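You operate a simulated robot arm through the tools that you are given. There is no shell and no other tool. Be economical: measure what you need, move in short steps, check, and stop when the job is done.

Carry out the task below with a simulated robot arm. There is one attempt and no reset: what you move stays moved.

JOB
Polish the copper dish, then stand it on the big round tray.
Fine: rub the dull patch off with tamarind paste on the yellow pad; put the pad back; leave the other dish.

The check looks at the end state, three seconds after you hand in, the way a careful person would. Anything else that was tipped, shoved, dropped, spilled or broken makes it a failure.

ROBOT AND FRAMES
A 6-joint arm with a two-finger parallel gripper, fixed in place. Base frame: the origin is at the foot of the arm, x ahead of it, y to its left, z up; the work surface is at about z = 800. Readings come in mm, rad, newtons and seconds.
With the tool pointing down near the work surface it reaches from about 180 to 840 mm from the base axis. Its first joint turns from -2.897 to 2.897 rad. Payload 3.91 kg.
The TCP is the grasp point between the finger pads, 30 mm short of the fingertips. In the tool frame z runs along the fingers and y along their closing line. The gripper opens to 110 mm. The fingers are 20 mm wide and 10 mm thick; the gripper's body (48 by 112 mm) begins 55 mm behind the TCP.
Orientation is told as [roll, pitch, yaw] about the base's x, y, z axes, in that order, counted from this pose: with the fingers straight down and closing along the base's y, the tool's x points along the base's -x, its y along +y and its z along -z.

CONTROLS
- The arm moves only by the tool drive_tool. Its argument "targets" is a list of rows, each a list of 7 numbers: the turn, a rotation vector about the tool's x, y, z in units of 8 degrees (1.0 is 8 degrees), then the shift along the tool's x, y, z in units of 40 mm (1.0 is 40 mm), then the gripper command, from -1 (fully open) to 1 (shut), values between in proportion. In form: [[rx, ry, rz, x, y, z, grip], ...]. A call has 1 to 8 rows; each row shifts and turns the commanded pose from where the row before left it, along the tool's axes as they then stand. A call with a number of a shift or a turn outside -1 to 1 is refused whole. Rows are played at 5 a second. More than 50 mm and 0.15 rad between two rows, or a gripper value outside its range, and nothing of the call is played. A pose out of reach is approached as far as the arm can. The call stops where the force on the tool passes 60 N (or 10 N more than at its start, if that is more) or the arm is blocked; 0.2 s more then pass. The fingers move at their own pace (about 108 mm/s each) and stop on an object; they squeeze with about 34 N. The grip force told is the motor's: it shows also when the fingers shut on nothing. Time passes only in rows, and 0.2 s behind the last, so rows that do not move let the fingers close. The reply holds the time, the measured pose of the TCP, the force on the tool along the base axes, the opening and the grip force, in the units named above and with some noise.
- Cameras (640 x 400 px; columns grow to the right, rows downward): "scene" is fixed at [399.4, 494.7, 1380.6]; the picture's right is [-0.30, 0.95, 0.00], its down [0.77, 0.24, -0.59] and it looks along [-0.57, -0.18, -0.81] (base axes); focal length 214 px, centre (320, 200). "wrist" rides on the gripper at [77, 7, -114] in the tool frame; the picture's right is [-0.09, 1.00, 0.00], its down [-0.80, -0.07, -0.59] and it looks along [-0.59, -0.05, 0.80] (tool axes); focal length 270 px, centre (320, 200).
- camera(camera): a new picture of that camera. No time passes.
- slide_trunk(by): slides the trunk up (or, below 0, down) by that many mm; the arm rides with it, the base frame stays. It gives what a move gives, with no picture.
- locate(camera, pixels): for up to 12 pixels [column, row] of the newest picture of that camera ("zoom" is the newest enlarged one), the place [x, y, z] in the base frame of the surface seen there, good to about 2 mm, but the place of the scene camera against the robot may be out by one fixed shift of up to 25 mm in any direction. No time passes.
- zoom(camera, box): a new picture of the part [left, top, right, bottom] of that camera's present view, enlarged. No time passes.
- close_job(): hands the job in; it is judged then, once.

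Keep the steps short. Do not move on a guess: measure, check each grasp and each placing, and mend mistakes. In all there are 80 turns and 46 pictures (those below and enlarged ones count). Leave the gripper open and the arm clear of the work at the hand-in unless told otherwise, and finish with a single line.

The tools are called after "Emit:" as name(argument=value, ...) on one line, values as JSON. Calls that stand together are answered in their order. drive_tool: Moves the arm, as the interface text tells. Its arguments: {"type":"object","properties":{"targets":{"type":"array"}},"required":["targets"]} The other tools are called the same way: slide_trunk (by) slides the trunk up or down; camera (camera) takes a picture; locate (camera, pixels) gives the place of the surface under pixels of a picture; zoom (camera, box) takes an enlarged picture of a part of a camera's view; close_job () hands the job in.

At the start:

```text
time: 0.0
position: [195.5, 392.6, 1152.2]
ee_rot: [-0.001, 0.0, 0.001]
contact_force: [-0.3, 0.7, 0.3]
gripper_width: 109.8
grip_force: 0.1
trunk travel left (down, up): [-475.0, 65.0]
```

scene: 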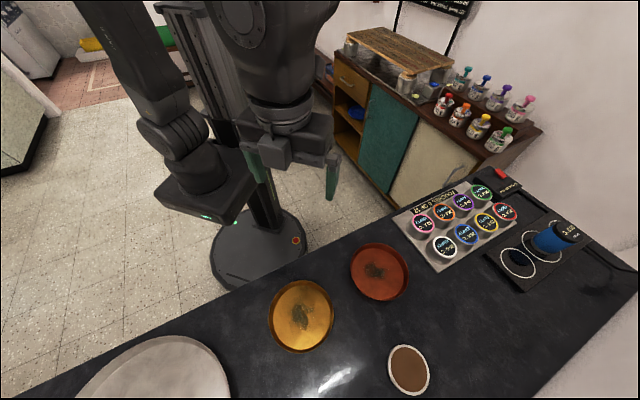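
wrist: 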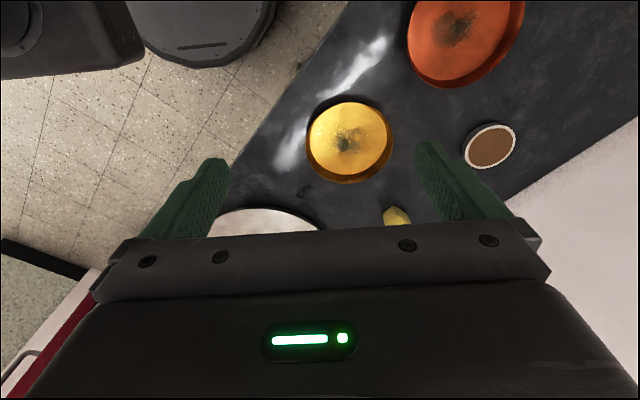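

I see two dishes in the scene view: reddish copper at (379,272) and golden at (301,315). There is also a bowl of brown paste at (409,370) and the tray at lower left. The yellow pad shows in the wrist view at about (397,215). I'll measure these from both cameras, which also gives me the scene camera's shift.

Emit:
locate(camera="scene", pixels=[[379, 272], [352, 270], [408, 268], [383, 299], [374, 245], [301, 315], [409, 370], [390, 352], [160, 380], [340, 330], [228, 390], [160, 337]])

Emit:
locate(camera="wrist", pixels=[[456, 28], [349, 138], [490, 146], [397, 215], [265, 220], [466, 148], [515, 148], [408, 30], [520, 30], [450, 87], [310, 140], [392, 140]])

Emit:
zoom(camera="wrist", box=[280, 0, 560, 240])

```text
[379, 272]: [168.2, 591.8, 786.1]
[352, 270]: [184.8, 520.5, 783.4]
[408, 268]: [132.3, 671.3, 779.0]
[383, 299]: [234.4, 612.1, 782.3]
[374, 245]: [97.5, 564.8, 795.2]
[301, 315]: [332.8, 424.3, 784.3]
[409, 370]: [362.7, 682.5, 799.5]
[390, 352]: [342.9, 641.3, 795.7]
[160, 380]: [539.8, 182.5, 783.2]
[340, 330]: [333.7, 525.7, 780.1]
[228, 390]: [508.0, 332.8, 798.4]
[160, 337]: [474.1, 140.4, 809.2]
```

```text
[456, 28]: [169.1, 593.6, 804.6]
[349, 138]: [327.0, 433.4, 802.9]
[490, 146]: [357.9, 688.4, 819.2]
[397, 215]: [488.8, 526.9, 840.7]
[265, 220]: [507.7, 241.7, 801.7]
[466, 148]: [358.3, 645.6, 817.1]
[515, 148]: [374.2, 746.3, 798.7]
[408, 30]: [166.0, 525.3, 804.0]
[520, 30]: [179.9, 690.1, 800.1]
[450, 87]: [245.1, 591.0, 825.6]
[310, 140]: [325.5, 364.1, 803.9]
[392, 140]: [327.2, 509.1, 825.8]
```

```text
1.67 times, centred on (420, 120) of wrist
```

zoom: 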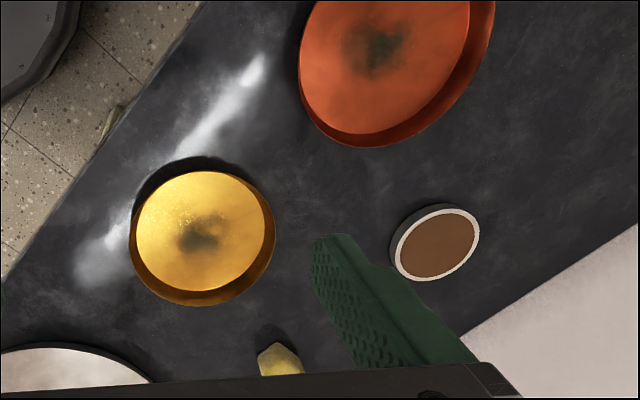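

The wrist and scene views agree to a few mm in x and y, and the scene reads about 19 mm low in z. The pad is near (489,527), mostly hidden by the hand. I'll move +160 mm in x to see it and the tray.

Emit:
drive_tool(targets=[[0, 0, 0, -1, 0, 0, -1], [0, 0, 0, -1, 0, 0, -1], [0, 0, 0, -1, 0, 0, -1], [0, 0, 0, -1, 0, 0, -1], [0, 0, 0, 0, 0, 0, -1]])

Emit:
camera(camera="wrist")

```text
time: 1.2
position: [355.9, 390.3, 1154.7]
ee_rot: [-0.001, 0.001, 0.002]
contact_force: [-0.9, -0.5, 0.4]
gripper_width: 110.0
grip_force: 0.0
trunk travel left (down, up): [-475.0, 65.0]
```

```text
42 pictures are left
```

wrist: 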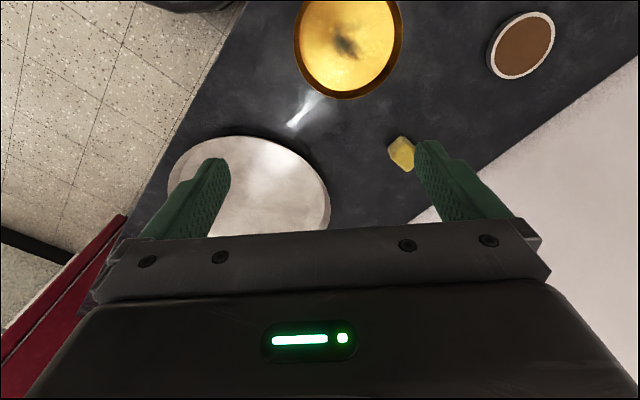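

The pad is now visible at (402,154), partly behind a finger. I'll zoom in on it and measure the pad and the tray.

Emit:
zoom(camera="wrist", box=[360, 110, 456, 170])

Emit:
locate(camera="wrist", pixels=[[402, 150], [397, 165], [380, 150], [260, 180], [170, 180], [328, 200], [250, 137], [405, 138], [415, 150], [390, 148], [523, 45], [348, 45]])

```text
6.67 times, centred on (408, 140) of wrist
```

zoom: 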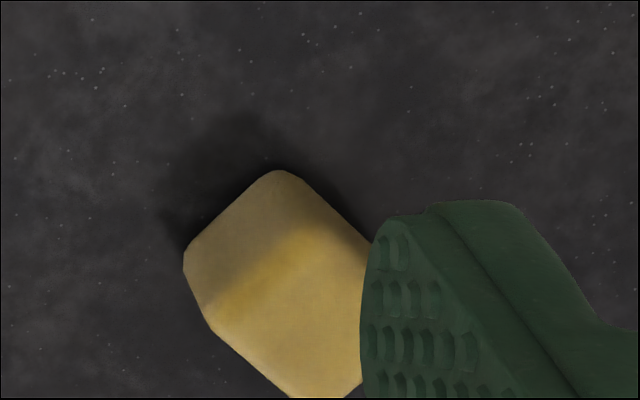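

```text
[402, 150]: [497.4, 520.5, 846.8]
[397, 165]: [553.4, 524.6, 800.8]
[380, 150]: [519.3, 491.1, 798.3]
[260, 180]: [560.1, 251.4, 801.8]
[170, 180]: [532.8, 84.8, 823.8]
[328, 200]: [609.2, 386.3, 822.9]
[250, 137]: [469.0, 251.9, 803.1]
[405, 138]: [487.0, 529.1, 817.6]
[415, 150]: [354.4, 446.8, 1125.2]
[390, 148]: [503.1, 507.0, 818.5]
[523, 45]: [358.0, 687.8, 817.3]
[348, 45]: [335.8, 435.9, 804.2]
```

The pad is a block about 47 mm tall near (500,520). I'll move so it sits mid-frame, at y≈520, and lower 100 mm to measure it.

Emit:
drive_tool(targets=[[0, 0, 0, 0, 1, 0.6, -1], [0, 0, 0, 0, 1, 0.6, -1], [0, 0, 0, 0, 1, 0.6, -1], [0, 0, 0, 0, 0.3, 0.6, -1], [0, 0, 0, 0, 0, 0, -1]])

Emit:
camera(camera="wrist")

```text
time: 2.4
position: [351.9, 523.8, 1055.4]
ee_rot: [0.001, 0.002, 0.001]
contact_force: [-0.9, 0.3, 0.4]
gripper_width: 109.8
grip_force: 0.1
trunk travel left (down, up): [-475.0, 65.0]
```

```text
40 pictures are left
```

wrist: 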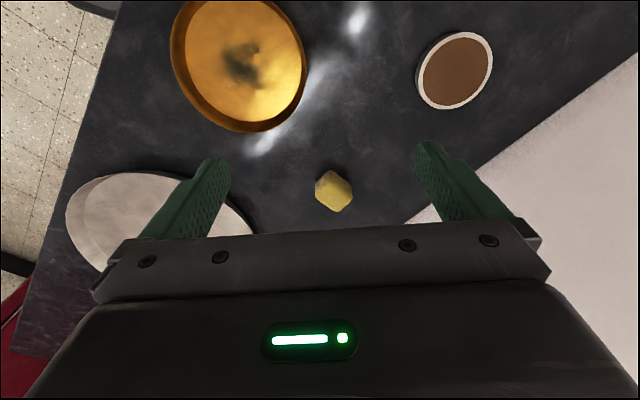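

Emit:
zoom(camera="wrist", box=[293, 160, 373, 220])

Emit:
zoom(camera="wrist", box=[160, 0, 500, 140])

```text
6.67 times, centred on (333, 190) of wrist
```

zoom: 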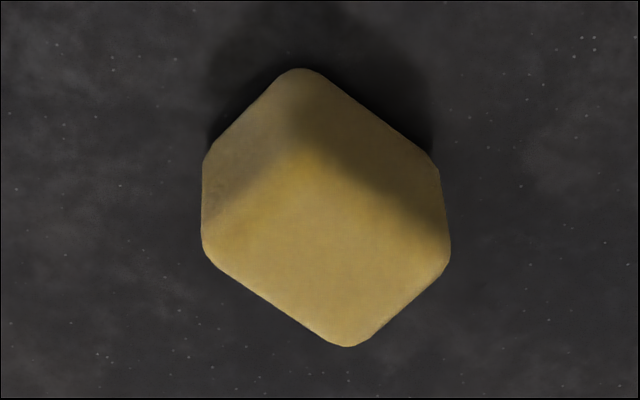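

```text
1.88 times, centred on (330, 70) of wrist
```

zoom: 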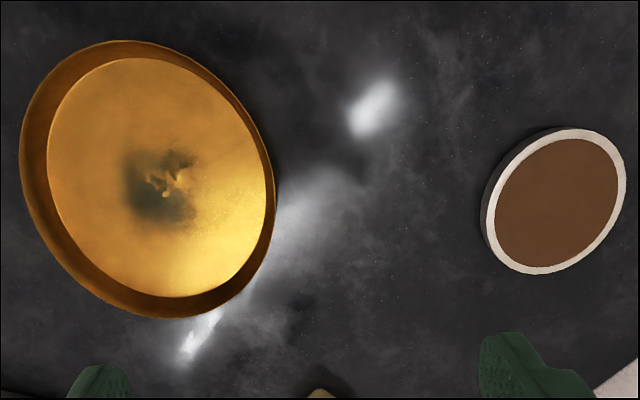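

The pad is a small block turned on the table. I'll measure its corners and edges, plus the paste bowl.

Emit:
locate(camera="wrist", pixels=[[331, 186], [317, 198], [336, 210], [351, 199], [333, 197], [330, 172], [317, 184], [349, 185], [324, 180], [342, 180], [326, 205], [345, 204]])

Emit:
locate(camera="wrist", pixels=[[455, 71], [417, 72], [491, 65], [448, 109], [470, 34], [422, 72], [487, 65], [445, 75], [470, 65]])

```text
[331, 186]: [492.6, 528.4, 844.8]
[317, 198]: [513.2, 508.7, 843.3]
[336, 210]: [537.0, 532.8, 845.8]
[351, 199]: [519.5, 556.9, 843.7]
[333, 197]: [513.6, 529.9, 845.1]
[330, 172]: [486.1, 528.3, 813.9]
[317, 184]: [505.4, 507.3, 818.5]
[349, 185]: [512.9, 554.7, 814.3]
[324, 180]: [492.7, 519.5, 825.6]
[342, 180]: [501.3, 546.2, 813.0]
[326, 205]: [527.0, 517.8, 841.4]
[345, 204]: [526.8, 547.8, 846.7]
```

```text
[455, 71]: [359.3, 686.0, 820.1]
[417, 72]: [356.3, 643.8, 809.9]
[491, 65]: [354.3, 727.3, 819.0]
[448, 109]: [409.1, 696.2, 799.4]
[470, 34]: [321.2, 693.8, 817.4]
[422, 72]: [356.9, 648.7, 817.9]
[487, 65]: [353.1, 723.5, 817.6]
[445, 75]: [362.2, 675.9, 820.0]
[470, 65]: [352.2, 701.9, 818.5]
```

The pad is a block about 31 x 40 x 45 mm, centred near (514,531), with its top at z≈845. Its short side runs along (-1,1). I'll yaw +45°, move above it at z≈920, and check from there.

Emit:
drive_tool(targets=[[0, 0, 0, -1, 0.05, 0.6, -1], [0, 0, 0, -1, 0.05, 0.6, -1], [0, 0, 0, -1, 0.05, 0.6, -1], [0, 0, 0, -1, 0.03, 0.6, -1], [0, 0, 0, -0.05, 0, 0.9, -1], [0, 0, 0, 0, 0, 0, -1]])

Emit:
drive_tool(targets=[[0, 0, -1, 0, 0, 0, -1], [0, 0, -1, 0, 0, 0, -1], [0, 0, -1, 0, 0, 0, -1], [0, 0, -1, 0, 0, 0, -1], [0, 0, -1, 0, 0, 0, -1], [0, 0, -0.625, 0, 0, 0, -1], [0, 0, 0, 0, 0, 0, -1]])

Emit:
camera(camera="wrist")

Emit:
camera(camera="scene")

```text
time: 3.8
position: [515.2, 532.0, 925.2]
ee_rot: [0.0, 0.0, 0.001]
contact_force: [-0.1, 0.1, 0.2]
gripper_width: 110.1
grip_force: 0.1
trunk travel left (down, up): [-475.0, 65.0]
```

```text
time: 5.4
position: [517.9, 532.5, 924.6]
ee_rot: [0.0, 0.0, 0.787]
contact_force: [0.4, -0.8, 0.1]
gripper_width: 110.0
grip_force: 0.1
trunk travel left (down, up): [-475.0, 65.0]
```

```text
37 pictures are left
```

wrist: 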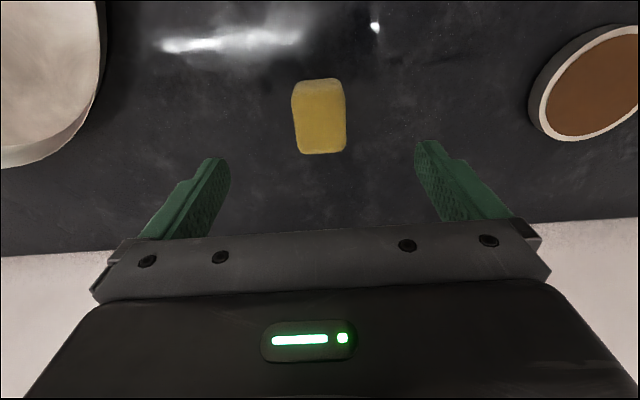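

```text
36 pictures are left
```

scene: 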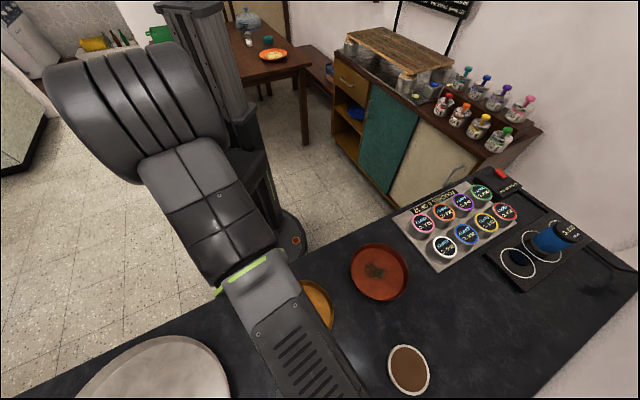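

The pad now lines up with the fingers, at (320,120). I'll measure its edges again at close range.

Emit:
locate(camera="wrist", pixels=[[294, 120], [344, 118], [320, 92], [322, 151], [320, 120], [297, 145], [342, 145], [318, 84], [318, 76], [300, 60]])

Emit:
zoom(camera="wrist", box=[270, 65, 370, 165])

```text
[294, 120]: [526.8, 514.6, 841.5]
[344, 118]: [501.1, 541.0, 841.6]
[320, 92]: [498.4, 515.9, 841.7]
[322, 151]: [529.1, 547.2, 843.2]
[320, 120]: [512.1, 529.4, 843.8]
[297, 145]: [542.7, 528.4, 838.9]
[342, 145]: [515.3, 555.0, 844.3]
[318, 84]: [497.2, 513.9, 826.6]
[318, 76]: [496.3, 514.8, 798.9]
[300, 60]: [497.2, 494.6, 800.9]
```

```text
4.00 times, centred on (320, 115) of wrist
```

zoom: 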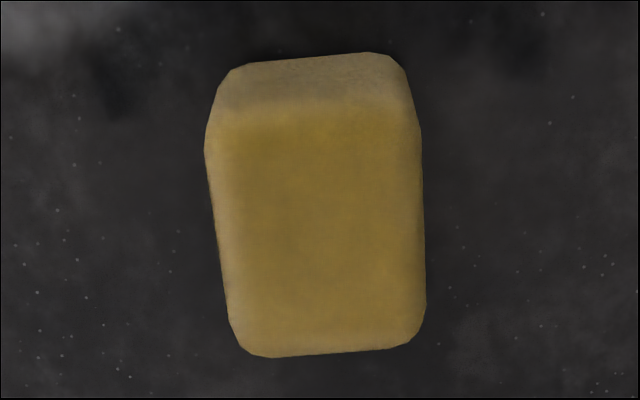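

The pad's centre is at (514,530.5), about 37 mm wide along the closing line, and it is aligned. I'll lower to TCP z≈843, which puts the fingertips 13 mm above the pad's foot, and then close.

Emit:
drive_tool(targets=[[0, 0, 0, 0.06, 0.02, 0.7, -1], [0, 0, 0, 0, 0, 0.7, -1], [0, 0, 0, 0, 0, 0.63, -1], [0, 0, 0, 0, 0, 0, -1]])

```text
time: 6.4
position: [514.8, 529.8, 843.1]
ee_rot: [0.0, -0.001, 0.785]
contact_force: [-0.3, 0.0, 0.5]
gripper_width: 110.1
grip_force: 0.1
trunk travel left (down, up): [-475.0, 65.0]
```

I'm at (515,530,843) with no contact, so I'll close the fingers on the pad.

Emit:
drive_tool(targets=[[0, 0, 0, 0, 0, 0, 1], [0, 0, 0, 0, 0, 0, 1], [0, 0, 0, 0, 0, 0, 1], [0, 0, 0, 0, 0, 0, 1]])

```text
time: 7.4
position: [516.2, 529.0, 844.7]
ee_rot: [0.0, -0.001, 0.784]
contact_force: [0.3, -0.4, 1.0]
gripper_width: 38.8
grip_force: 34.4
trunk travel left (down, up): [-475.0, 65.0]
```

I have the pad, with a 38.8 mm opening and 34 N. I'll lift it 60 mm and check.

Emit:
drive_tool(targets=[[0, 0, 0, 0, 0, -0.5, 1], [0, 0, 0, 0, 0, -0.5, 1], [0, 0, 0, 0, 0, -0.5, 1], [0, 0, 0, 0, 0, -0.5, 1], [0, 0, 0, 0, 0, 0, 1]])

Emit:
camera(camera="wrist")

```text
time: 8.6
position: [515.5, 527.6, 924.1]
ee_rot: [0.0, 0.0, 0.786]
contact_force: [0.3, 0.2, -0.5]
gripper_width: 39.3
grip_force: 34.6
trunk travel left (down, up): [-475.0, 65.0]
```

```text
34 pictures are left
```

wrist: 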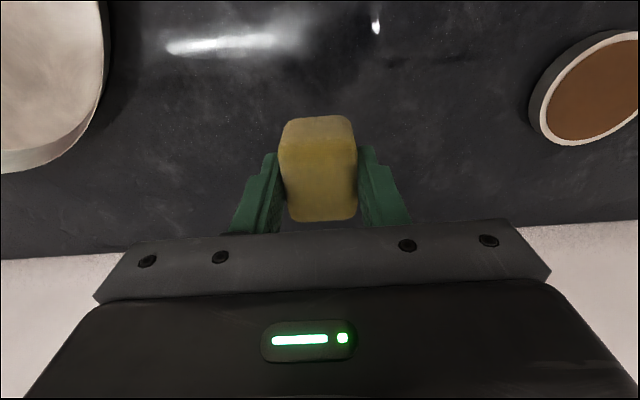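

The pad is held straight. The bowl's centre is at about (358,686), so I'll slide 223 mm along tool y to get above it.

Emit:
drive_tool(targets=[[0, 0, 0, 0, 0.93, 0, 1], [0, 0, 0, 0, 0.93, 0, 1], [0, 0, 0, 0, 0.93, 0, 1], [0, 0, 0, 0, 0.93, 0, 1], [0, 0, 0, 0, 0.93, 0, 1], [0, 0, 0, 0, 0.93, 0, 1], [0, 0, 0, 0, 0, 0, 1]])

Emit:
camera(camera="wrist")

```text
time: 10.2
position: [359.4, 689.0, 922.7]
ee_rot: [0.001, -0.001, 0.785]
contact_force: [-0.5, 0.0, 0.0]
gripper_width: 39.0
grip_force: 33.9
trunk travel left (down, up): [-475.0, 65.0]
```

```text
33 pictures are left
```

wrist: 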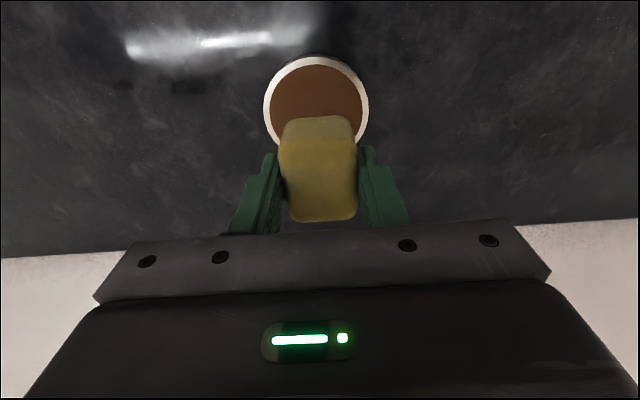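

The bowl is right below the pad. I'll check its rim and paste height from here.

Emit:
locate(camera="wrist", pixels=[[267, 105], [366, 105], [316, 60], [290, 90], [316, 90], [345, 90], [316, 105], [276, 80], [354, 78]])

```text
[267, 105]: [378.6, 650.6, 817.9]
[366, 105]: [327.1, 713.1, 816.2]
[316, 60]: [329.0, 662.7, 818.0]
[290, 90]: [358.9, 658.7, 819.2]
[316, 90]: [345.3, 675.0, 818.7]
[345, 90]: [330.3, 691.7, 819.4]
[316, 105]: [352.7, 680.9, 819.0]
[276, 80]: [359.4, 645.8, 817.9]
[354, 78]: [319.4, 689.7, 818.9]
```

The paste surface is at z≈819 and the pad's foot is about 43.5 mm below the TCP, so I expect contact at TCP z≈863. I'll lower to about 867 first.

Emit:
drive_tool(targets=[[0, 0, 0, 0, 0, 0.6, 1], [0, 0, 0, 0.04, 0, 0.6, 1], [0, 0, 0, 0, 0, 0.2, 1], [0, 0, 0, 0, 0, 0, 1]])

Emit:
drive_tool(targets=[[0, 0, 0, 0, 0, 0.05, 1], [0, 0, 0, 0, 0, 0.05, 1], [0, 0, 0, 0, 0, 0, 1]])

```text
time: 11.2
position: [357.7, 687.4, 867.2]
ee_rot: [0.0, 0.0, 0.785]
contact_force: [-1.5, 0.3, -0.7]
gripper_width: 38.9
grip_force: 33.7
trunk travel left (down, up): [-475.0, 65.0]
```

```text
time: 12.0
position: [357.6, 686.4, 862.4]
ee_rot: [0.0, 0.001, 0.787]
contact_force: [-0.3, 0.8, -0.3]
gripper_width: 39.0
grip_force: 33.6
trunk travel left (down, up): [-475.0, 65.0]
```

No force yet at z 862.4. I'll go down in small steps, 1.6 mm and then 1.2 mm.

Emit:
drive_tool(targets=[[0, 0, 0, 0, 0, 0.04, 1], [0, 0, 0, 0, 0, 0, 1]])

Emit:
drive_tool(targets=[[0, 0, 0, 0, 0, 0.03, 1], [0, 0, 0, 0, 0, 0, 1]])

Emit:
camera(camera="wrist")

```text
time: 12.6
position: [356.5, 686.1, 862.5]
ee_rot: [-0.001, 0.0, 0.785]
contact_force: [0.5, 0.6, 0.0]
gripper_width: 38.9
grip_force: 33.9
trunk travel left (down, up): [-475.0, 65.0]
```

```text
time: 13.2
position: [356.9, 686.5, 861.9]
ee_rot: [0.001, 0.0, 0.784]
contact_force: [0.4, -0.3, 1.7]
gripper_width: 39.1
grip_force: 34.3
trunk travel left (down, up): [-475.0, 65.0]
```

```text
32 pictures are left
```

wrist: 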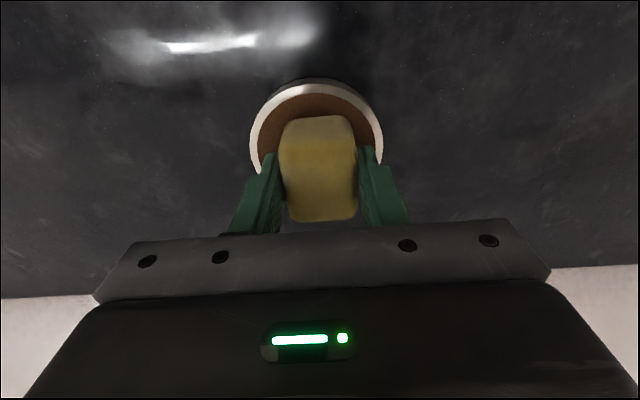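

There's a first touch, about 1.7 N. I'll press a little further and watch the force.

Emit:
drive_tool(targets=[[0, 0, 0, 0, 0, 0.04, 1], [0, 0, 0, 0, 0, 0, 1]])

Emit:
drive_tool(targets=[[0, 0, 0, 0, 0, 0.03, 1], [0, 0, 0, 0, 0, 0, 1], [0, 0, 0, 0, 0, 0, 1]])

```text
time: 13.8
position: [356.8, 686.5, 862.0]
ee_rot: [0.003, -0.004, 0.786]
contact_force: [1.7, 1.8, 14.0]
gripper_width: 39.2
grip_force: 33.9
trunk travel left (down, up): [-475.0, 65.0]
```

```text
time: 14.6
position: [355.4, 685.3, 862.4]
ee_rot: [0.001, -0.005, 0.785]
contact_force: [4.3, 5.1, 29.3]
gripper_width: 38.8
grip_force: 33.8
trunk travel left (down, up): [-475.0, 65.0]
```

There's firm contact at 14–29 N, so the paste is taken up. I'll lift straight up and look at the pad and bowl.

Emit:
drive_tool(targets=[[0, 0, 0, 0, 0, -0.2, 1], [0, 0, 0, 0, 0, -0.5, 1], [0, 0, 0, 0, 0, -0.8, 1], [0, 0, 0, 0, 0, 0, 1]])

Emit:
camera(camera="scene")

Emit:
camera(camera="wrist")

```text
time: 15.6
position: [356.9, 687.6, 918.8]
ee_rot: [0.0, 0.002, 0.786]
contact_force: [-0.6, -0.6, -0.4]
gripper_width: 39.2
grip_force: 34.2
trunk travel left (down, up): [-475.0, 65.0]
```

```text
31 pictures are left
```

scene: 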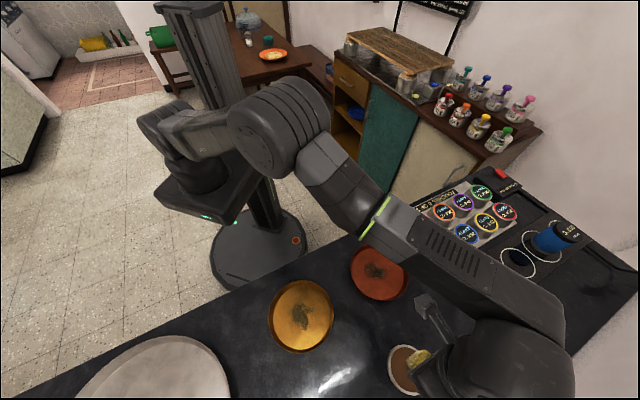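

```text
30 pictures are left
```

wrist: 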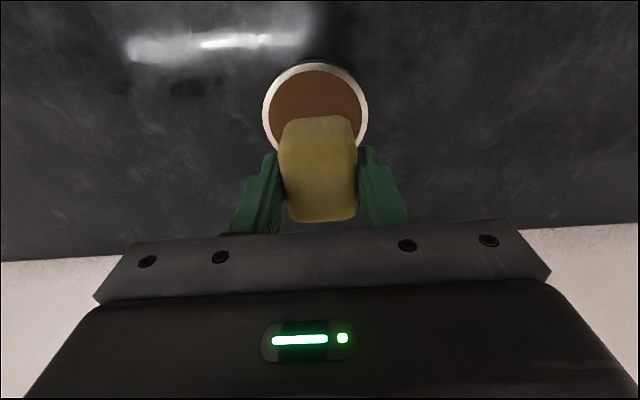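

The pad is still seated, and the bowl is undisturbed. Next I'll move above the copper dish at about (168,592), staying high.

Emit:
drive_tool(targets=[[0, 0, 0, 0.84, 0.275, -0.1, 1], [0, 0, 0, 0.84, 0.275, -0.1, 1], [0, 0, 0, 0.84, 0.275, -0.1, 1], [0, 0, 0, 0.84, 0.275, -0.1, 1], [0, 0, 0, 0.84, 0.275, -0.1, 1], [0, 0, 0, 0.84, 0.275, -0.1, 1], [0, 0, 0, 0, 0, 0, 1]])

Emit:
camera(camera="wrist")

```text
time: 17.2
position: [166.5, 591.3, 942.6]
ee_rot: [0.0, 0.001, 0.786]
contact_force: [-0.1, -0.2, 0.1]
gripper_width: 38.8
grip_force: 34.3
trunk travel left (down, up): [-475.0, 65.0]
```

```text
29 pictures are left
```

wrist: 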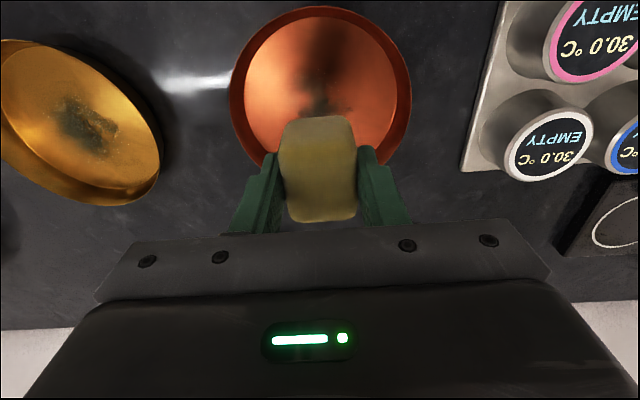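

The dish is in view. I'll measure its rim, floor and dull patch.

Emit:
locate(camera="wrist", pixels=[[231, 95], [409, 95], [320, 9], [257, 37], [384, 35], [247, 95], [396, 95], [320, 30], [318, 98], [318, 70], [290, 75], [350, 85]])

Emit:
zoom(camera="wrist", box=[220, 0, 420, 125])

```text
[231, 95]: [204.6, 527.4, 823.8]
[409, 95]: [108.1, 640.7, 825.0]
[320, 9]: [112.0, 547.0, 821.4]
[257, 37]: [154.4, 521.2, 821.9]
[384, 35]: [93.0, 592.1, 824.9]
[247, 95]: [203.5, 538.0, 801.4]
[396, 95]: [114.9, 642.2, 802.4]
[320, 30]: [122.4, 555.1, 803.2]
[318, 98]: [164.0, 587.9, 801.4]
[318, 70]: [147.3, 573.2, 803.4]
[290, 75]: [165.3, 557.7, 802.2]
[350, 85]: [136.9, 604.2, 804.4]
```

```text
3.20 times, centred on (320, 62) of wrist
```

zoom: 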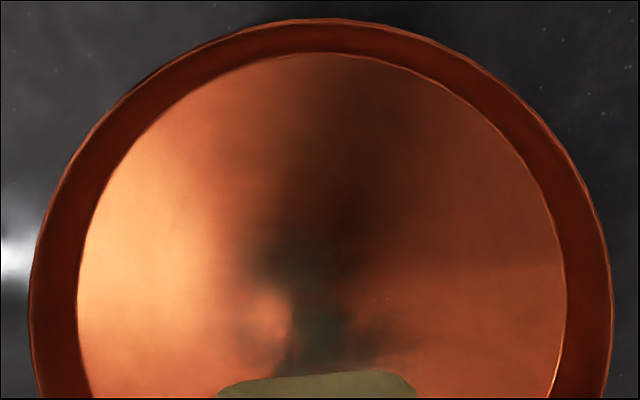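

The rim circle is centred at about (169,594) with radius 75, and the rim top is at z≈824. The floor is at z≈802 with radius about 66. The patch sits at the centre, about 30 mm in radius. I'll lower the pad to just above the floor.

Emit:
drive_tool(targets=[[0, 0, 0, -0.09, 0, 0.7, 1], [0, 0, 0, 0, 0, 0.7, 1], [0, 0, 0, 0, 0, 0.6, 1], [0, 0, 0, 0, 0, 0.3, 1], [0, 0, 0, 0, 0, 0, 1]])

Emit:
drive_tool(targets=[[0, 0, 0, 0, 0, 0.06, 1], [0, 0, 0, 0, 0, 0, 1]])

```text
time: 18.4
position: [170.4, 592.3, 847.5]
ee_rot: [-0.001, -0.001, 0.785]
contact_force: [0.3, 0.1, -0.9]
gripper_width: 39.0
grip_force: 33.7
trunk travel left (down, up): [-475.0, 65.0]
```

```text
time: 19.0
position: [170.3, 592.3, 848.0]
ee_rot: [0.003, -0.003, 0.787]
contact_force: [-0.5, 1.8, 9.8]
gripper_width: 38.8
grip_force: 34.0
trunk travel left (down, up): [-475.0, 65.0]
```

The pad is touching the floor at about 10 N. I'll start with a short stroke along tool x and watch for the dish sliding.

Emit:
drive_tool(targets=[[0, 0, 0, 0.25, 0, 0, 1], [0, 0, 0, 0.25, 0, 0, 1], [0, 0, 0, -0.25, 0, 0, 1], [0, 0, 0, -0.25, 0, 0, 1], [0, 0, 0, -0.25, 0, 0, 1], [0, 0, 0, -0.25, 0, 0, 1], [0, 0, 0, 0.25, 0, 0, 1], [0, 0, 0, 0.25, 0, 0, 1]])

Emit:
camera(camera="wrist")

Emit:
camera(camera="scene")

```text
time: 20.8
position: [171.1, 592.3, 847.8]
ee_rot: [0.001, 0.0, 0.786]
contact_force: [-0.9, 0.7, -1.0]
gripper_width: 38.8
grip_force: 34.1
trunk travel left (down, up): [-475.0, 65.0]
```

```text
27 pictures are left
```

wrist: 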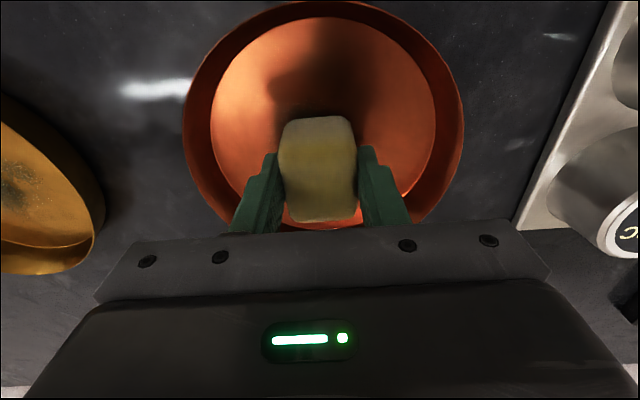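

```text
26 pictures are left
```

scene: 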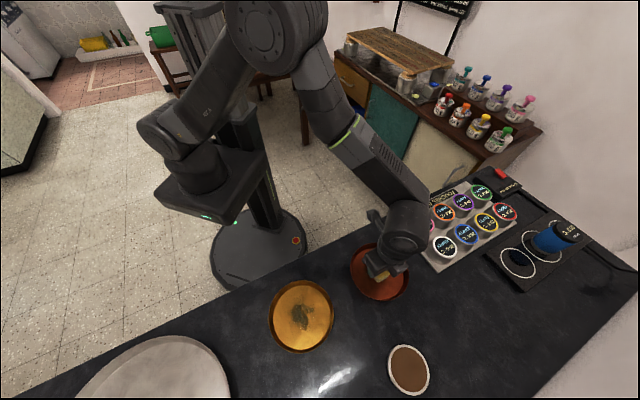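

The dish didn't move, but the contact force has dropped to zero. I'll press down slightly again.

Emit:
drive_tool(targets=[[0, 0, 0, 0, 0, 0.05, 1], [0, 0, 0, 0, 0, 0, 1]])

```text
time: 21.4
position: [171.2, 592.5, 848.0]
ee_rot: [0.001, -0.003, 0.786]
contact_force: [-0.6, -2.8, 11.6]
gripper_width: 39.2
grip_force: 34.1
trunk travel left (down, up): [-475.0, 65.0]
```

Contact is back at about 11 N. Next is a stroke across, along tool y, with a very slight downward feed.

Emit:
drive_tool(targets=[[0, 0, 0, 0, 0.25, 0.005, 1], [0, 0, 0, 0, 0.25, 0.005, 1], [0, 0, 0, 0, -0.25, 0.005, 1], [0, 0, 0, 0, -0.25, 0.005, 1], [0, 0, 0, 0, -0.25, 0.005, 1], [0, 0, 0, 0, -0.25, 0.005, 1], [0, 0, 0, 0, 0.25, 0.005, 1], [0, 0, 0, 0, 0.25, 0.005, 1]])

Emit:
drive_tool(targets=[[0, 0, 0, 0.3, 0.3, 0.005, 1], [0, 0, 0, -0.3, 0, 0.005, 1], [0, 0, 0, -0.3, 0, 0.005, 1], [0, 0, 0, 0, -0.3, 0.005, 1], [0, 0, 0, 0, -0.3, 0.005, 1], [0, 0, 0, 0.3, 0, 0.005, 1], [0, 0, 0, 0.3, 0, 0.005, 1], [0, 0, 0, -0.3, 0.3, 0.005, 1]])

```text
time: 23.2
position: [170.4, 590.6, 845.9]
ee_rot: [0.002, -0.002, 0.787]
contact_force: [11.1, -9.1, 37.1]
gripper_width: 39.2
grip_force: 34.3
trunk travel left (down, up): [-475.0, 65.0]
```

```text
time: 25.0
position: [167.5, 591.4, 844.1]
ee_rot: [-0.001, 0.001, 0.786]
contact_force: [0.4, -10.4, 27.8]
gripper_width: 38.9
grip_force: 34.3
trunk travel left (down, up): [-475.0, 65.0]
```

The pressure rose to 28–37 N and the pad crept up a few mm in the fingers. I'll lift and inspect the patch.

Emit:
drive_tool(targets=[[0, 0, 0, 0, 0, -0.2, 1], [0, 0, 0, 0, 0, -0.8, 1], [0, 0, 0, 0, 0, -0.8, 1], [0, 0, 0, 0.7, 0, -0.5, 1], [0, 0, 0, 0.9, 0, -0.2, 1], [0, 0, 0, 0.9, 0, 0, 1], [0, 0, 0, 0, 0, 0, 1]])

Emit:
camera(camera="wrist")

```text
time: 26.6
position: [97.9, 521.5, 942.2]
ee_rot: [0.0, 0.0, 0.785]
contact_force: [-0.7, -0.2, 0.4]
gripper_width: 38.8
grip_force: 34.2
trunk travel left (down, up): [-475.0, 65.0]
```

```text
25 pictures are left
```

wrist: 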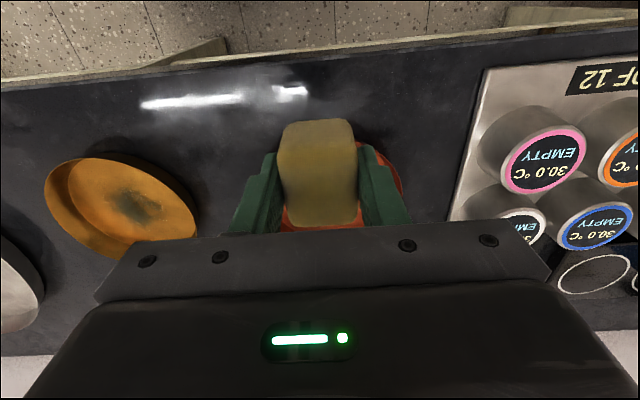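

I moved the wrong way for the wrist view. The arm is off the dish now, though, so the scene camera may see it.

Emit:
zoom(camera="scene", box=[330, 225, 430, 315])

```text
4.44 times, centred on (380, 270) of scene
```

zoom: 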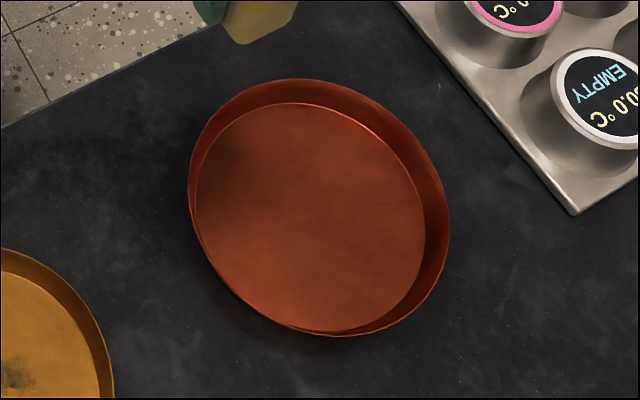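

The patch looks gone. I'll confirm from a second angle with the wrist camera by moving back along tool −x, past the dish's centre.

Emit:
drive_tool(targets=[[0, 0, 0, -0.9, 0, 0, 1], [0, 0, 0, -0.9, 0, 0, 1], [0, 0, 0, -0.9, 0, 0, 1], [0, 0, 0, -0.9, 0, 0, 1], [0, 0, 0, 0, 0, 0, 1]])

Emit:
zoom(camera="wrist", box=[220, 0, 420, 125])

```text
time: 27.8
position: [199.4, 623.5, 942.9]
ee_rot: [-0.001, 0.0, 0.785]
contact_force: [0.2, 0.2, -0.5]
gripper_width: 39.3
grip_force: 33.2
trunk travel left (down, up): [-475.0, 65.0]
```

```text
3.20 times, centred on (320, 62) of wrist
```

zoom: 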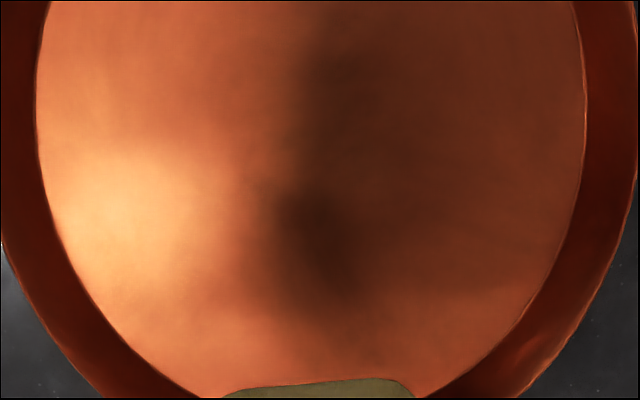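

The greenish dull patch is gone. The remaining soft dark area moves with the arm, so it's a reflection, and the scene view is clean. Next I'll carry the pad back above its original place at (515,529).

Emit:
drive_tool(targets=[[0, 0, 0, -0.4875, -0.904, 0, 1], [0, 0, 0, -0.4875, -0.904, 0, 1], [0, 0, 0, -0.4875, -0.904, 0, 1], [0, 0, 0, -0.4875, -0.904, 0, 1], [0, 0, 0, -0.4875, -0.904, 0, 1], [0, 0, 0, -0.4875, -0.904, 0, 1], [0, 0, 0, -0.4875, -0.904, 0, 1], [0, 0, 0, -0.4875, -0.904, 0, 1]])

Emit:
drive_tool(targets=[[0, 0, 0, 0, 0, 0.8, 1], [0, 0, 0, 0, 0, 0.8, 1], [0, 0, 0, 0, 0, 0.6, 1], [0, 0, 0, 0, 0, 0, 1]])

```text
time: 29.6
position: [518.9, 527.6, 940.5]
ee_rot: [0.0, 0.001, 0.785]
contact_force: [0.0, 0.7, 0.0]
gripper_width: 39.3
grip_force: 34.2
trunk travel left (down, up): [-475.0, 65.0]
```

```text
time: 30.6
position: [516.5, 527.3, 855.4]
ee_rot: [0.0, 0.002, 0.786]
contact_force: [0.3, -0.1, -0.3]
gripper_width: 39.1
grip_force: 34.1
trunk travel left (down, up): [-475.0, 65.0]
```

I'm at z 855 and expect contact near 841. I'll step down carefully.

Emit:
drive_tool(targets=[[0, 0, 0, 0, 0.05, 0.15, 1], [0, 0, 0, 0, 0, 0.12, 1], [0, 0, 0, 0, 0, 0, 1]])

Emit:
drive_tool(targets=[[0, 0, 0, 0, 0, 0.04, 1], [0, 0, 0, 0, 0, 0, 1]])

```text
time: 31.4
position: [515.4, 529.8, 843.7]
ee_rot: [0.001, 0.002, 0.785]
contact_force: [-0.3, 0.0, 0.3]
gripper_width: 38.8
grip_force: 34.6
trunk travel left (down, up): [-475.0, 65.0]
```

```text
time: 32.0
position: [514.6, 532.6, 840.8]
ee_rot: [0.001, 0.0, 0.785]
contact_force: [0.5, 0.2, 0.7]
gripper_width: 38.9
grip_force: 34.4
trunk travel left (down, up): [-475.0, 65.0]
```

Still only 0.7 N. I'll take another small step down.

Emit:
drive_tool(targets=[[0, 0, 0, 0, 0, 0.03, 1], [0, 0, 0, 0, 0, 0, 1]])

```text
time: 32.6
position: [514.3, 531.3, 840.5]
ee_rot: [-0.001, 0.0, 0.784]
contact_force: [-0.6, 0.1, -0.4]
gripper_width: 38.7
grip_force: 34.5
trunk travel left (down, up): [-475.0, 65.0]
```

Emit:
drive_tool(targets=[[0, 0, 0, 0, 0, 0.04, 1], [0, 0, 0, 0, 0, 0, 1]])

```text
time: 33.2
position: [514.6, 531.8, 839.6]
ee_rot: [0.0, -0.001, 0.786]
contact_force: [-1.2, 0.5, 4.3]
gripper_width: 39.0
grip_force: 34.0
trunk travel left (down, up): [-475.0, 65.0]
```

The pad is standing on the table with 4 N of contact. I'll open the fingers and then rise.

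Emit:
drive_tool(targets=[[0, 0, 0, 0, 0, 0, 0.2], [0, 0, 0, 0, 0, 0, -0.3], [0, 0, 0, 0, 0, 0, -1], [0, 0, 0, 0, 0, 0, -1], [0, 0, 0, 0, 0, 0, -1]])

Emit:
drive_tool(targets=[[0, 0, 0, 0, 0, -0.6, -1], [0, 0, 0, 0, 0, -0.8, -1], [0, 0, 0, 0, 0, -0.8, -1], [0, 0, 0, 0, 0, -0.8, -1], [0, 0, 0, 0, 0, 0, -1]])

Emit:
camera(camera="wrist")

```text
time: 34.4
position: [514.3, 532.2, 840.3]
ee_rot: [-0.001, -0.002, 0.787]
contact_force: [0.0, 0.9, -0.3]
gripper_width: 109.9
grip_force: 0.1
trunk travel left (down, up): [-475.0, 65.0]
```

```text
time: 35.6
position: [513.6, 530.8, 960.0]
ee_rot: [0.0, 0.001, 0.785]
contact_force: [-0.2, 0.2, 0.1]
gripper_width: 109.9
grip_force: 0.0
trunk travel left (down, up): [-475.0, 65.0]
```

```text
22 pictures are left
```

wrist: 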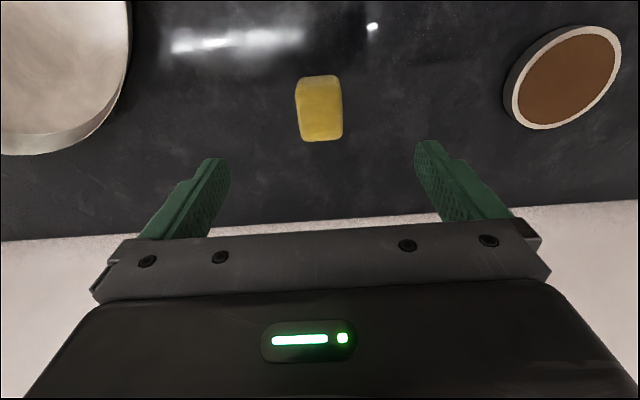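

The pad stands on its own spot as before. Now for the dish: first I'll yaw back to 0, rise, and go look at the tray.

Emit:
drive_tool(targets=[[0, 0, 1, 0, 0, -0.58, -1], [0, 0, 1, 0, 0, -0.58, -1], [0, 0, 1, 0, 0, -0.58, -1], [0, 0, 1, 0, 0, -0.58, -1], [0, 0, 1, 0, 0, -0.58, -1], [0, 0, 0.625, 0, 0, -0.58, -1], [0, 0, 0, 0, 0, 0, -1]])

Emit:
drive_tool(targets=[[0, 0, 0, 0.23, -0.878, 0, -1], [0, 0, 0, 0.23, -0.878, 0, -1], [0, 0, 0, 0.23, -0.878, 0, -1], [0, 0, 0, 0.23, -0.878, 0, -1], [0, 0, 0, 0.23, -0.878, 0, -1], [0, 0, 0, 0.23, -0.878, 0, -1], [0, 0, 0, 0.23, -0.878, 0, -1], [0, 0, 0, 0.23, -0.878, 0, -1]])

Emit:
camera(camera="wrist")

```text
time: 37.2
position: [516.6, 528.9, 1097.9]
ee_rot: [0.0, 0.0, -0.002]
contact_force: [0.4, -0.2, -0.1]
gripper_width: 109.9
grip_force: 0.0
trunk travel left (down, up): [-475.0, 65.0]
```

```text
time: 39.0
position: [443.0, 249.8, 1098.2]
ee_rot: [0.0, -0.001, -0.001]
contact_force: [-0.5, 0.2, 0.2]
gripper_width: 110.1
grip_force: 0.0
trunk travel left (down, up): [-475.0, 65.0]
```

```text
21 pictures are left
```

wrist: 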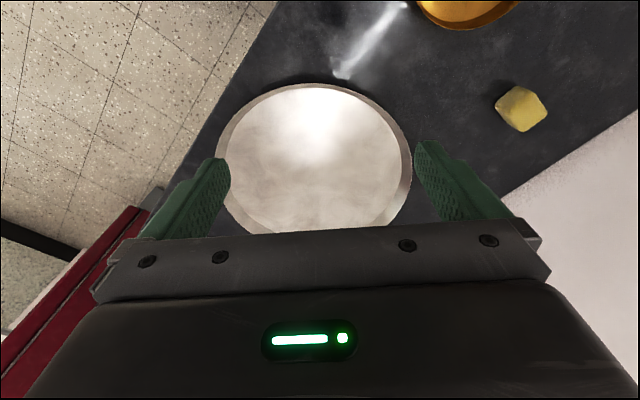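

The whole tray is nearly in view. I'll measure its rim and floor.

Emit:
locate(camera="wrist", pixels=[[217, 140], [411, 152], [320, 84], [250, 100], [378, 103], [400, 195], [315, 160], [232, 150], [395, 165], [320, 92], [290, 215], [225, 205]])

```text
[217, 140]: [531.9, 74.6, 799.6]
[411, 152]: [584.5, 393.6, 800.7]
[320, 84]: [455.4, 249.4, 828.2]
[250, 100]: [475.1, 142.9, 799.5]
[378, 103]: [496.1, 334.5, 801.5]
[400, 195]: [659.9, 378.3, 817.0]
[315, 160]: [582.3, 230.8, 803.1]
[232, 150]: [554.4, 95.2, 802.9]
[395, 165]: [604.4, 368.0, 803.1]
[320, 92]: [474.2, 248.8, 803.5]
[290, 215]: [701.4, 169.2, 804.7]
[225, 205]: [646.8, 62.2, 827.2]
```

The tray rim is centred at about (613,224) with radius 161, and its floor is at z≈803. There's room there for the dish. I'll go back above the near rim of the copper dish, at (169,519).

Emit:
drive_tool(targets=[[0, 0, 0, 0.856, 0.84, 0.3, -1], [0, 0, 0, 0.856, 0.84, 0.3, -1], [0, 0, 0, 0.856, 0.84, 0.3, -1], [0, 0, 0, 0.856, 0.84, 0.3, -1], [0, 0, 0, 0.856, 0.84, 0.3, -1], [0, 0, 0, 0.856, 0.84, 0.3, -1], [0, 0, 0, 0.856, 0.84, 0.3, -1], [0, 0, 0, 0.856, 0.84, 0.3, -1]])

Emit:
drive_tool(targets=[[0, 0, 0, 0, 0, 0.5, -0.4], [0, 0, 0, 0, 0, 0.5, -0.4], [0, 0, 0, 0, 0, 0, -0.4]])

Emit:
camera(camera="wrist")

```text
time: 40.8
position: [163.6, 525.6, 1004.0]
ee_rot: [-0.002, 0.0, 0.0]
contact_force: [-0.5, -0.9, -0.5]
gripper_width: 110.0
grip_force: 0.1
trunk travel left (down, up): [-475.0, 65.0]
```

```text
time: 41.6
position: [164.3, 521.3, 963.4]
ee_rot: [-0.001, -0.002, 0.0]
contact_force: [-0.1, 0.5, 0.2]
gripper_width: 77.1
grip_force: 0.1
trunk travel left (down, up): [-475.0, 65.0]
```

```text
20 pictures are left
```

wrist: 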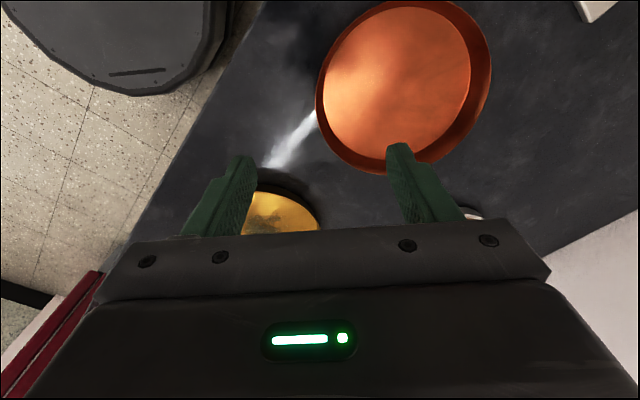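

The dish looks clean. I'll zoom on the near rim and measure the wall section there.

Emit:
zoom(camera="wrist", box=[300, 40, 400, 140])

Emit:
locate(camera="wrist", pixels=[[318, 100], [321, 95], [325, 95], [330, 95], [335, 95], [482, 60], [478, 60], [474, 60], [470, 60], [464, 60], [400, 5], [390, 165]])

```text
4.00 times, centred on (350, 90) of wrist
```

zoom: 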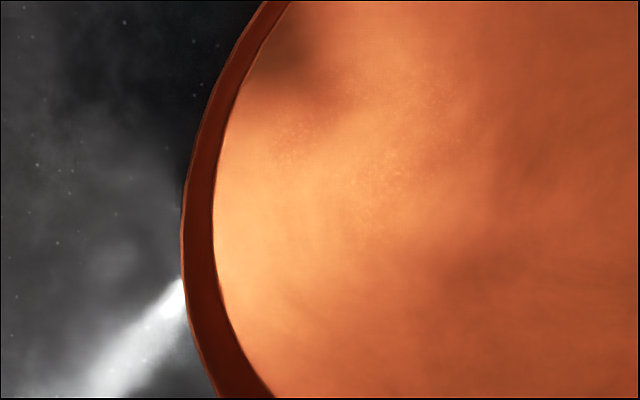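

```text
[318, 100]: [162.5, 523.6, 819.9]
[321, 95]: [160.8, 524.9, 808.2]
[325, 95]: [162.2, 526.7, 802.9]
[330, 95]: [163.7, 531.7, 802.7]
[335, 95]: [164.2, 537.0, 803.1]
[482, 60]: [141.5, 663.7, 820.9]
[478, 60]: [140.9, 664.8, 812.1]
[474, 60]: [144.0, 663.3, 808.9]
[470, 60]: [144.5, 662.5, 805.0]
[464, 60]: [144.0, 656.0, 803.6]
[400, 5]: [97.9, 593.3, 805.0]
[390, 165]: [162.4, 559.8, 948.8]
```

The wall is close to vertical: y goes from 523.6 at z 820 to about 526 at the floor. A straight-down grip across the rim should work. I'll take more rim points to fix the centre.

Emit:
locate(camera="wrist", pixels=[[317, 102], [327, 60], [345, 34], [322, 135], [336, 155], [355, 168], [465, 18], [440, 4], [488, 50], [489, 85], [470, 130], [455, 148]])

```text
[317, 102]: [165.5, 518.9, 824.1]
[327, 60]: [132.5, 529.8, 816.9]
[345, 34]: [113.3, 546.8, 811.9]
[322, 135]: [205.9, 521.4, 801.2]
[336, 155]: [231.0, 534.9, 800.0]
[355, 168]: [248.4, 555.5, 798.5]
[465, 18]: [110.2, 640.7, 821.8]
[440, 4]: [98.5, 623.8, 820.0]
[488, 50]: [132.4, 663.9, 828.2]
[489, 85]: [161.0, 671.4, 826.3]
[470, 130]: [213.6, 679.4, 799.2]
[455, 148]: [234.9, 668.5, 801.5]
```

The dish centre is (169,595) with radius about 76. I'll set the opening to about 40 mm and go down over the rim at (169,521), stopping at z≈870 to check.

Emit:
drive_tool(targets=[[0, 0, 0, -0.11, 0, 0.8, 0.27], [0, 0, 0, 0, 0, 0.8, 0.27], [0, 0, 0, 0, 0, 0.7, 0.27], [0, 0, 0, 0, 0, 0, 0.27]])

Emit:
camera(camera="wrist")

```text
time: 42.6
position: [169.4, 519.9, 869.5]
ee_rot: [0.0, -0.001, 0.001]
contact_force: [-0.9, -0.1, 0.1]
gripper_width: 40.0
grip_force: 0.2
trunk travel left (down, up): [-475.0, 65.0]
```

```text
18 pictures are left
```

wrist: 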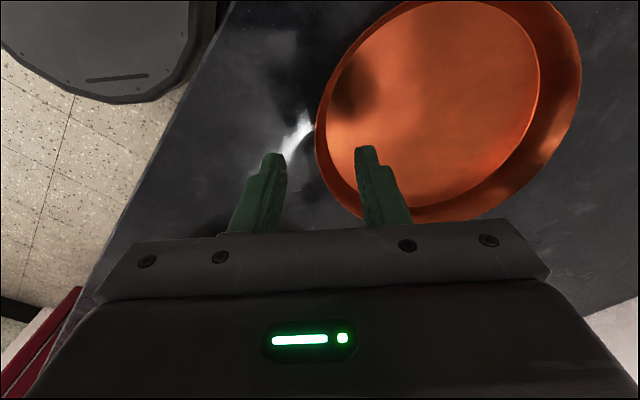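

The rim runs between the two fingers, with one inside and one outside. I'll lower to z≈838.

Emit:
drive_tool(targets=[[0, 0, 0, 0, 0.03, 0.4, 0.27], [0, 0, 0, 0, 0, 0.38, 0.27], [0, 0, 0, 0, 0, 0, 0.27]])

Emit:
camera(camera="wrist")

```text
time: 43.4
position: [169.1, 520.2, 839.0]
ee_rot: [-0.002, 0.0, -0.001]
contact_force: [0.7, 0.2, -0.6]
gripper_width: 40.1
grip_force: 0.0
trunk travel left (down, up): [-475.0, 65.0]
```

```text
17 pictures are left
```

wrist: 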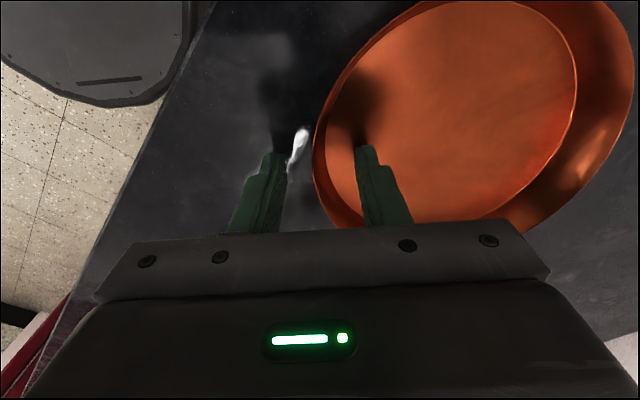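

The fingers straddle the wall and nothing is touching. I'll close.

Emit:
drive_tool(targets=[[0, 0, 0, 0, 0, 0, 0.6], [0, 0, 0, 0, 0, 0, 0.8], [0, 0, 0, 0, 0, 0, 1], [0, 0, 0, 0, 0, 0, 1], [0, 0, 0, 0, 0, 0, 1]])

Emit:
drive_tool(targets=[[0, 0, 0, 0, 0, -0.25, 1], [0, 0, 0, 0, 0, -0.25, 1], [0, 0, 0, 0, 0, -0.25, 1], [0, 0, 0, 0, 0, 0, 1]])

Emit:
camera(camera="wrist")

Emit:
camera(camera="scene")

```text
time: 44.6
position: [169.8, 520.4, 840.4]
ee_rot: [-0.001, 0.001, 0.001]
contact_force: [1.1, 0.5, 3.3]
gripper_width: 5.5
grip_force: 33.8
trunk travel left (down, up): [-475.0, 65.0]
```

```text
time: 45.6
position: [171.5, 520.9, 869.0]
ee_rot: [-0.002, -0.002, -0.001]
contact_force: [0.9, -0.9, 1.4]
gripper_width: 2.0
grip_force: 34.4
trunk travel left (down, up): [-475.0, 65.0]
```

```text
16 pictures are left
```

wrist: 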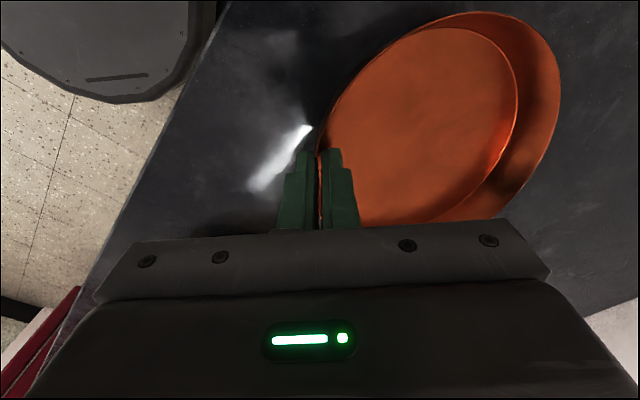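

```text
15 pictures are left
```

scene: 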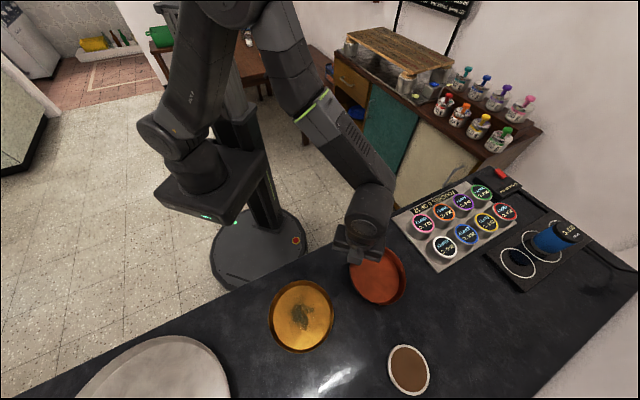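

The dish is held; the opening is 2 mm, which matches the wall thickness. It seems slightly tilted, so I'll measure the floor and far rim heights.

Emit:
locate(camera="wrist", pixels=[[360, 120], [420, 110], [480, 80], [510, 60], [440, 40], [400, 200], [440, 160], [555, 60], [545, 120], [480, 14]])

```text
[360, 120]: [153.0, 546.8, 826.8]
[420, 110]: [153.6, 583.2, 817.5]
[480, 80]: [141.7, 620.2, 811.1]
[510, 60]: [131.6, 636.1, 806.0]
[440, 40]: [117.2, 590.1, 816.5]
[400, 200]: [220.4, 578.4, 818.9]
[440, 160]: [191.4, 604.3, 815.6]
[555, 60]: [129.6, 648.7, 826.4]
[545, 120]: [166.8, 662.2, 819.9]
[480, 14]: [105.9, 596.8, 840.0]
```

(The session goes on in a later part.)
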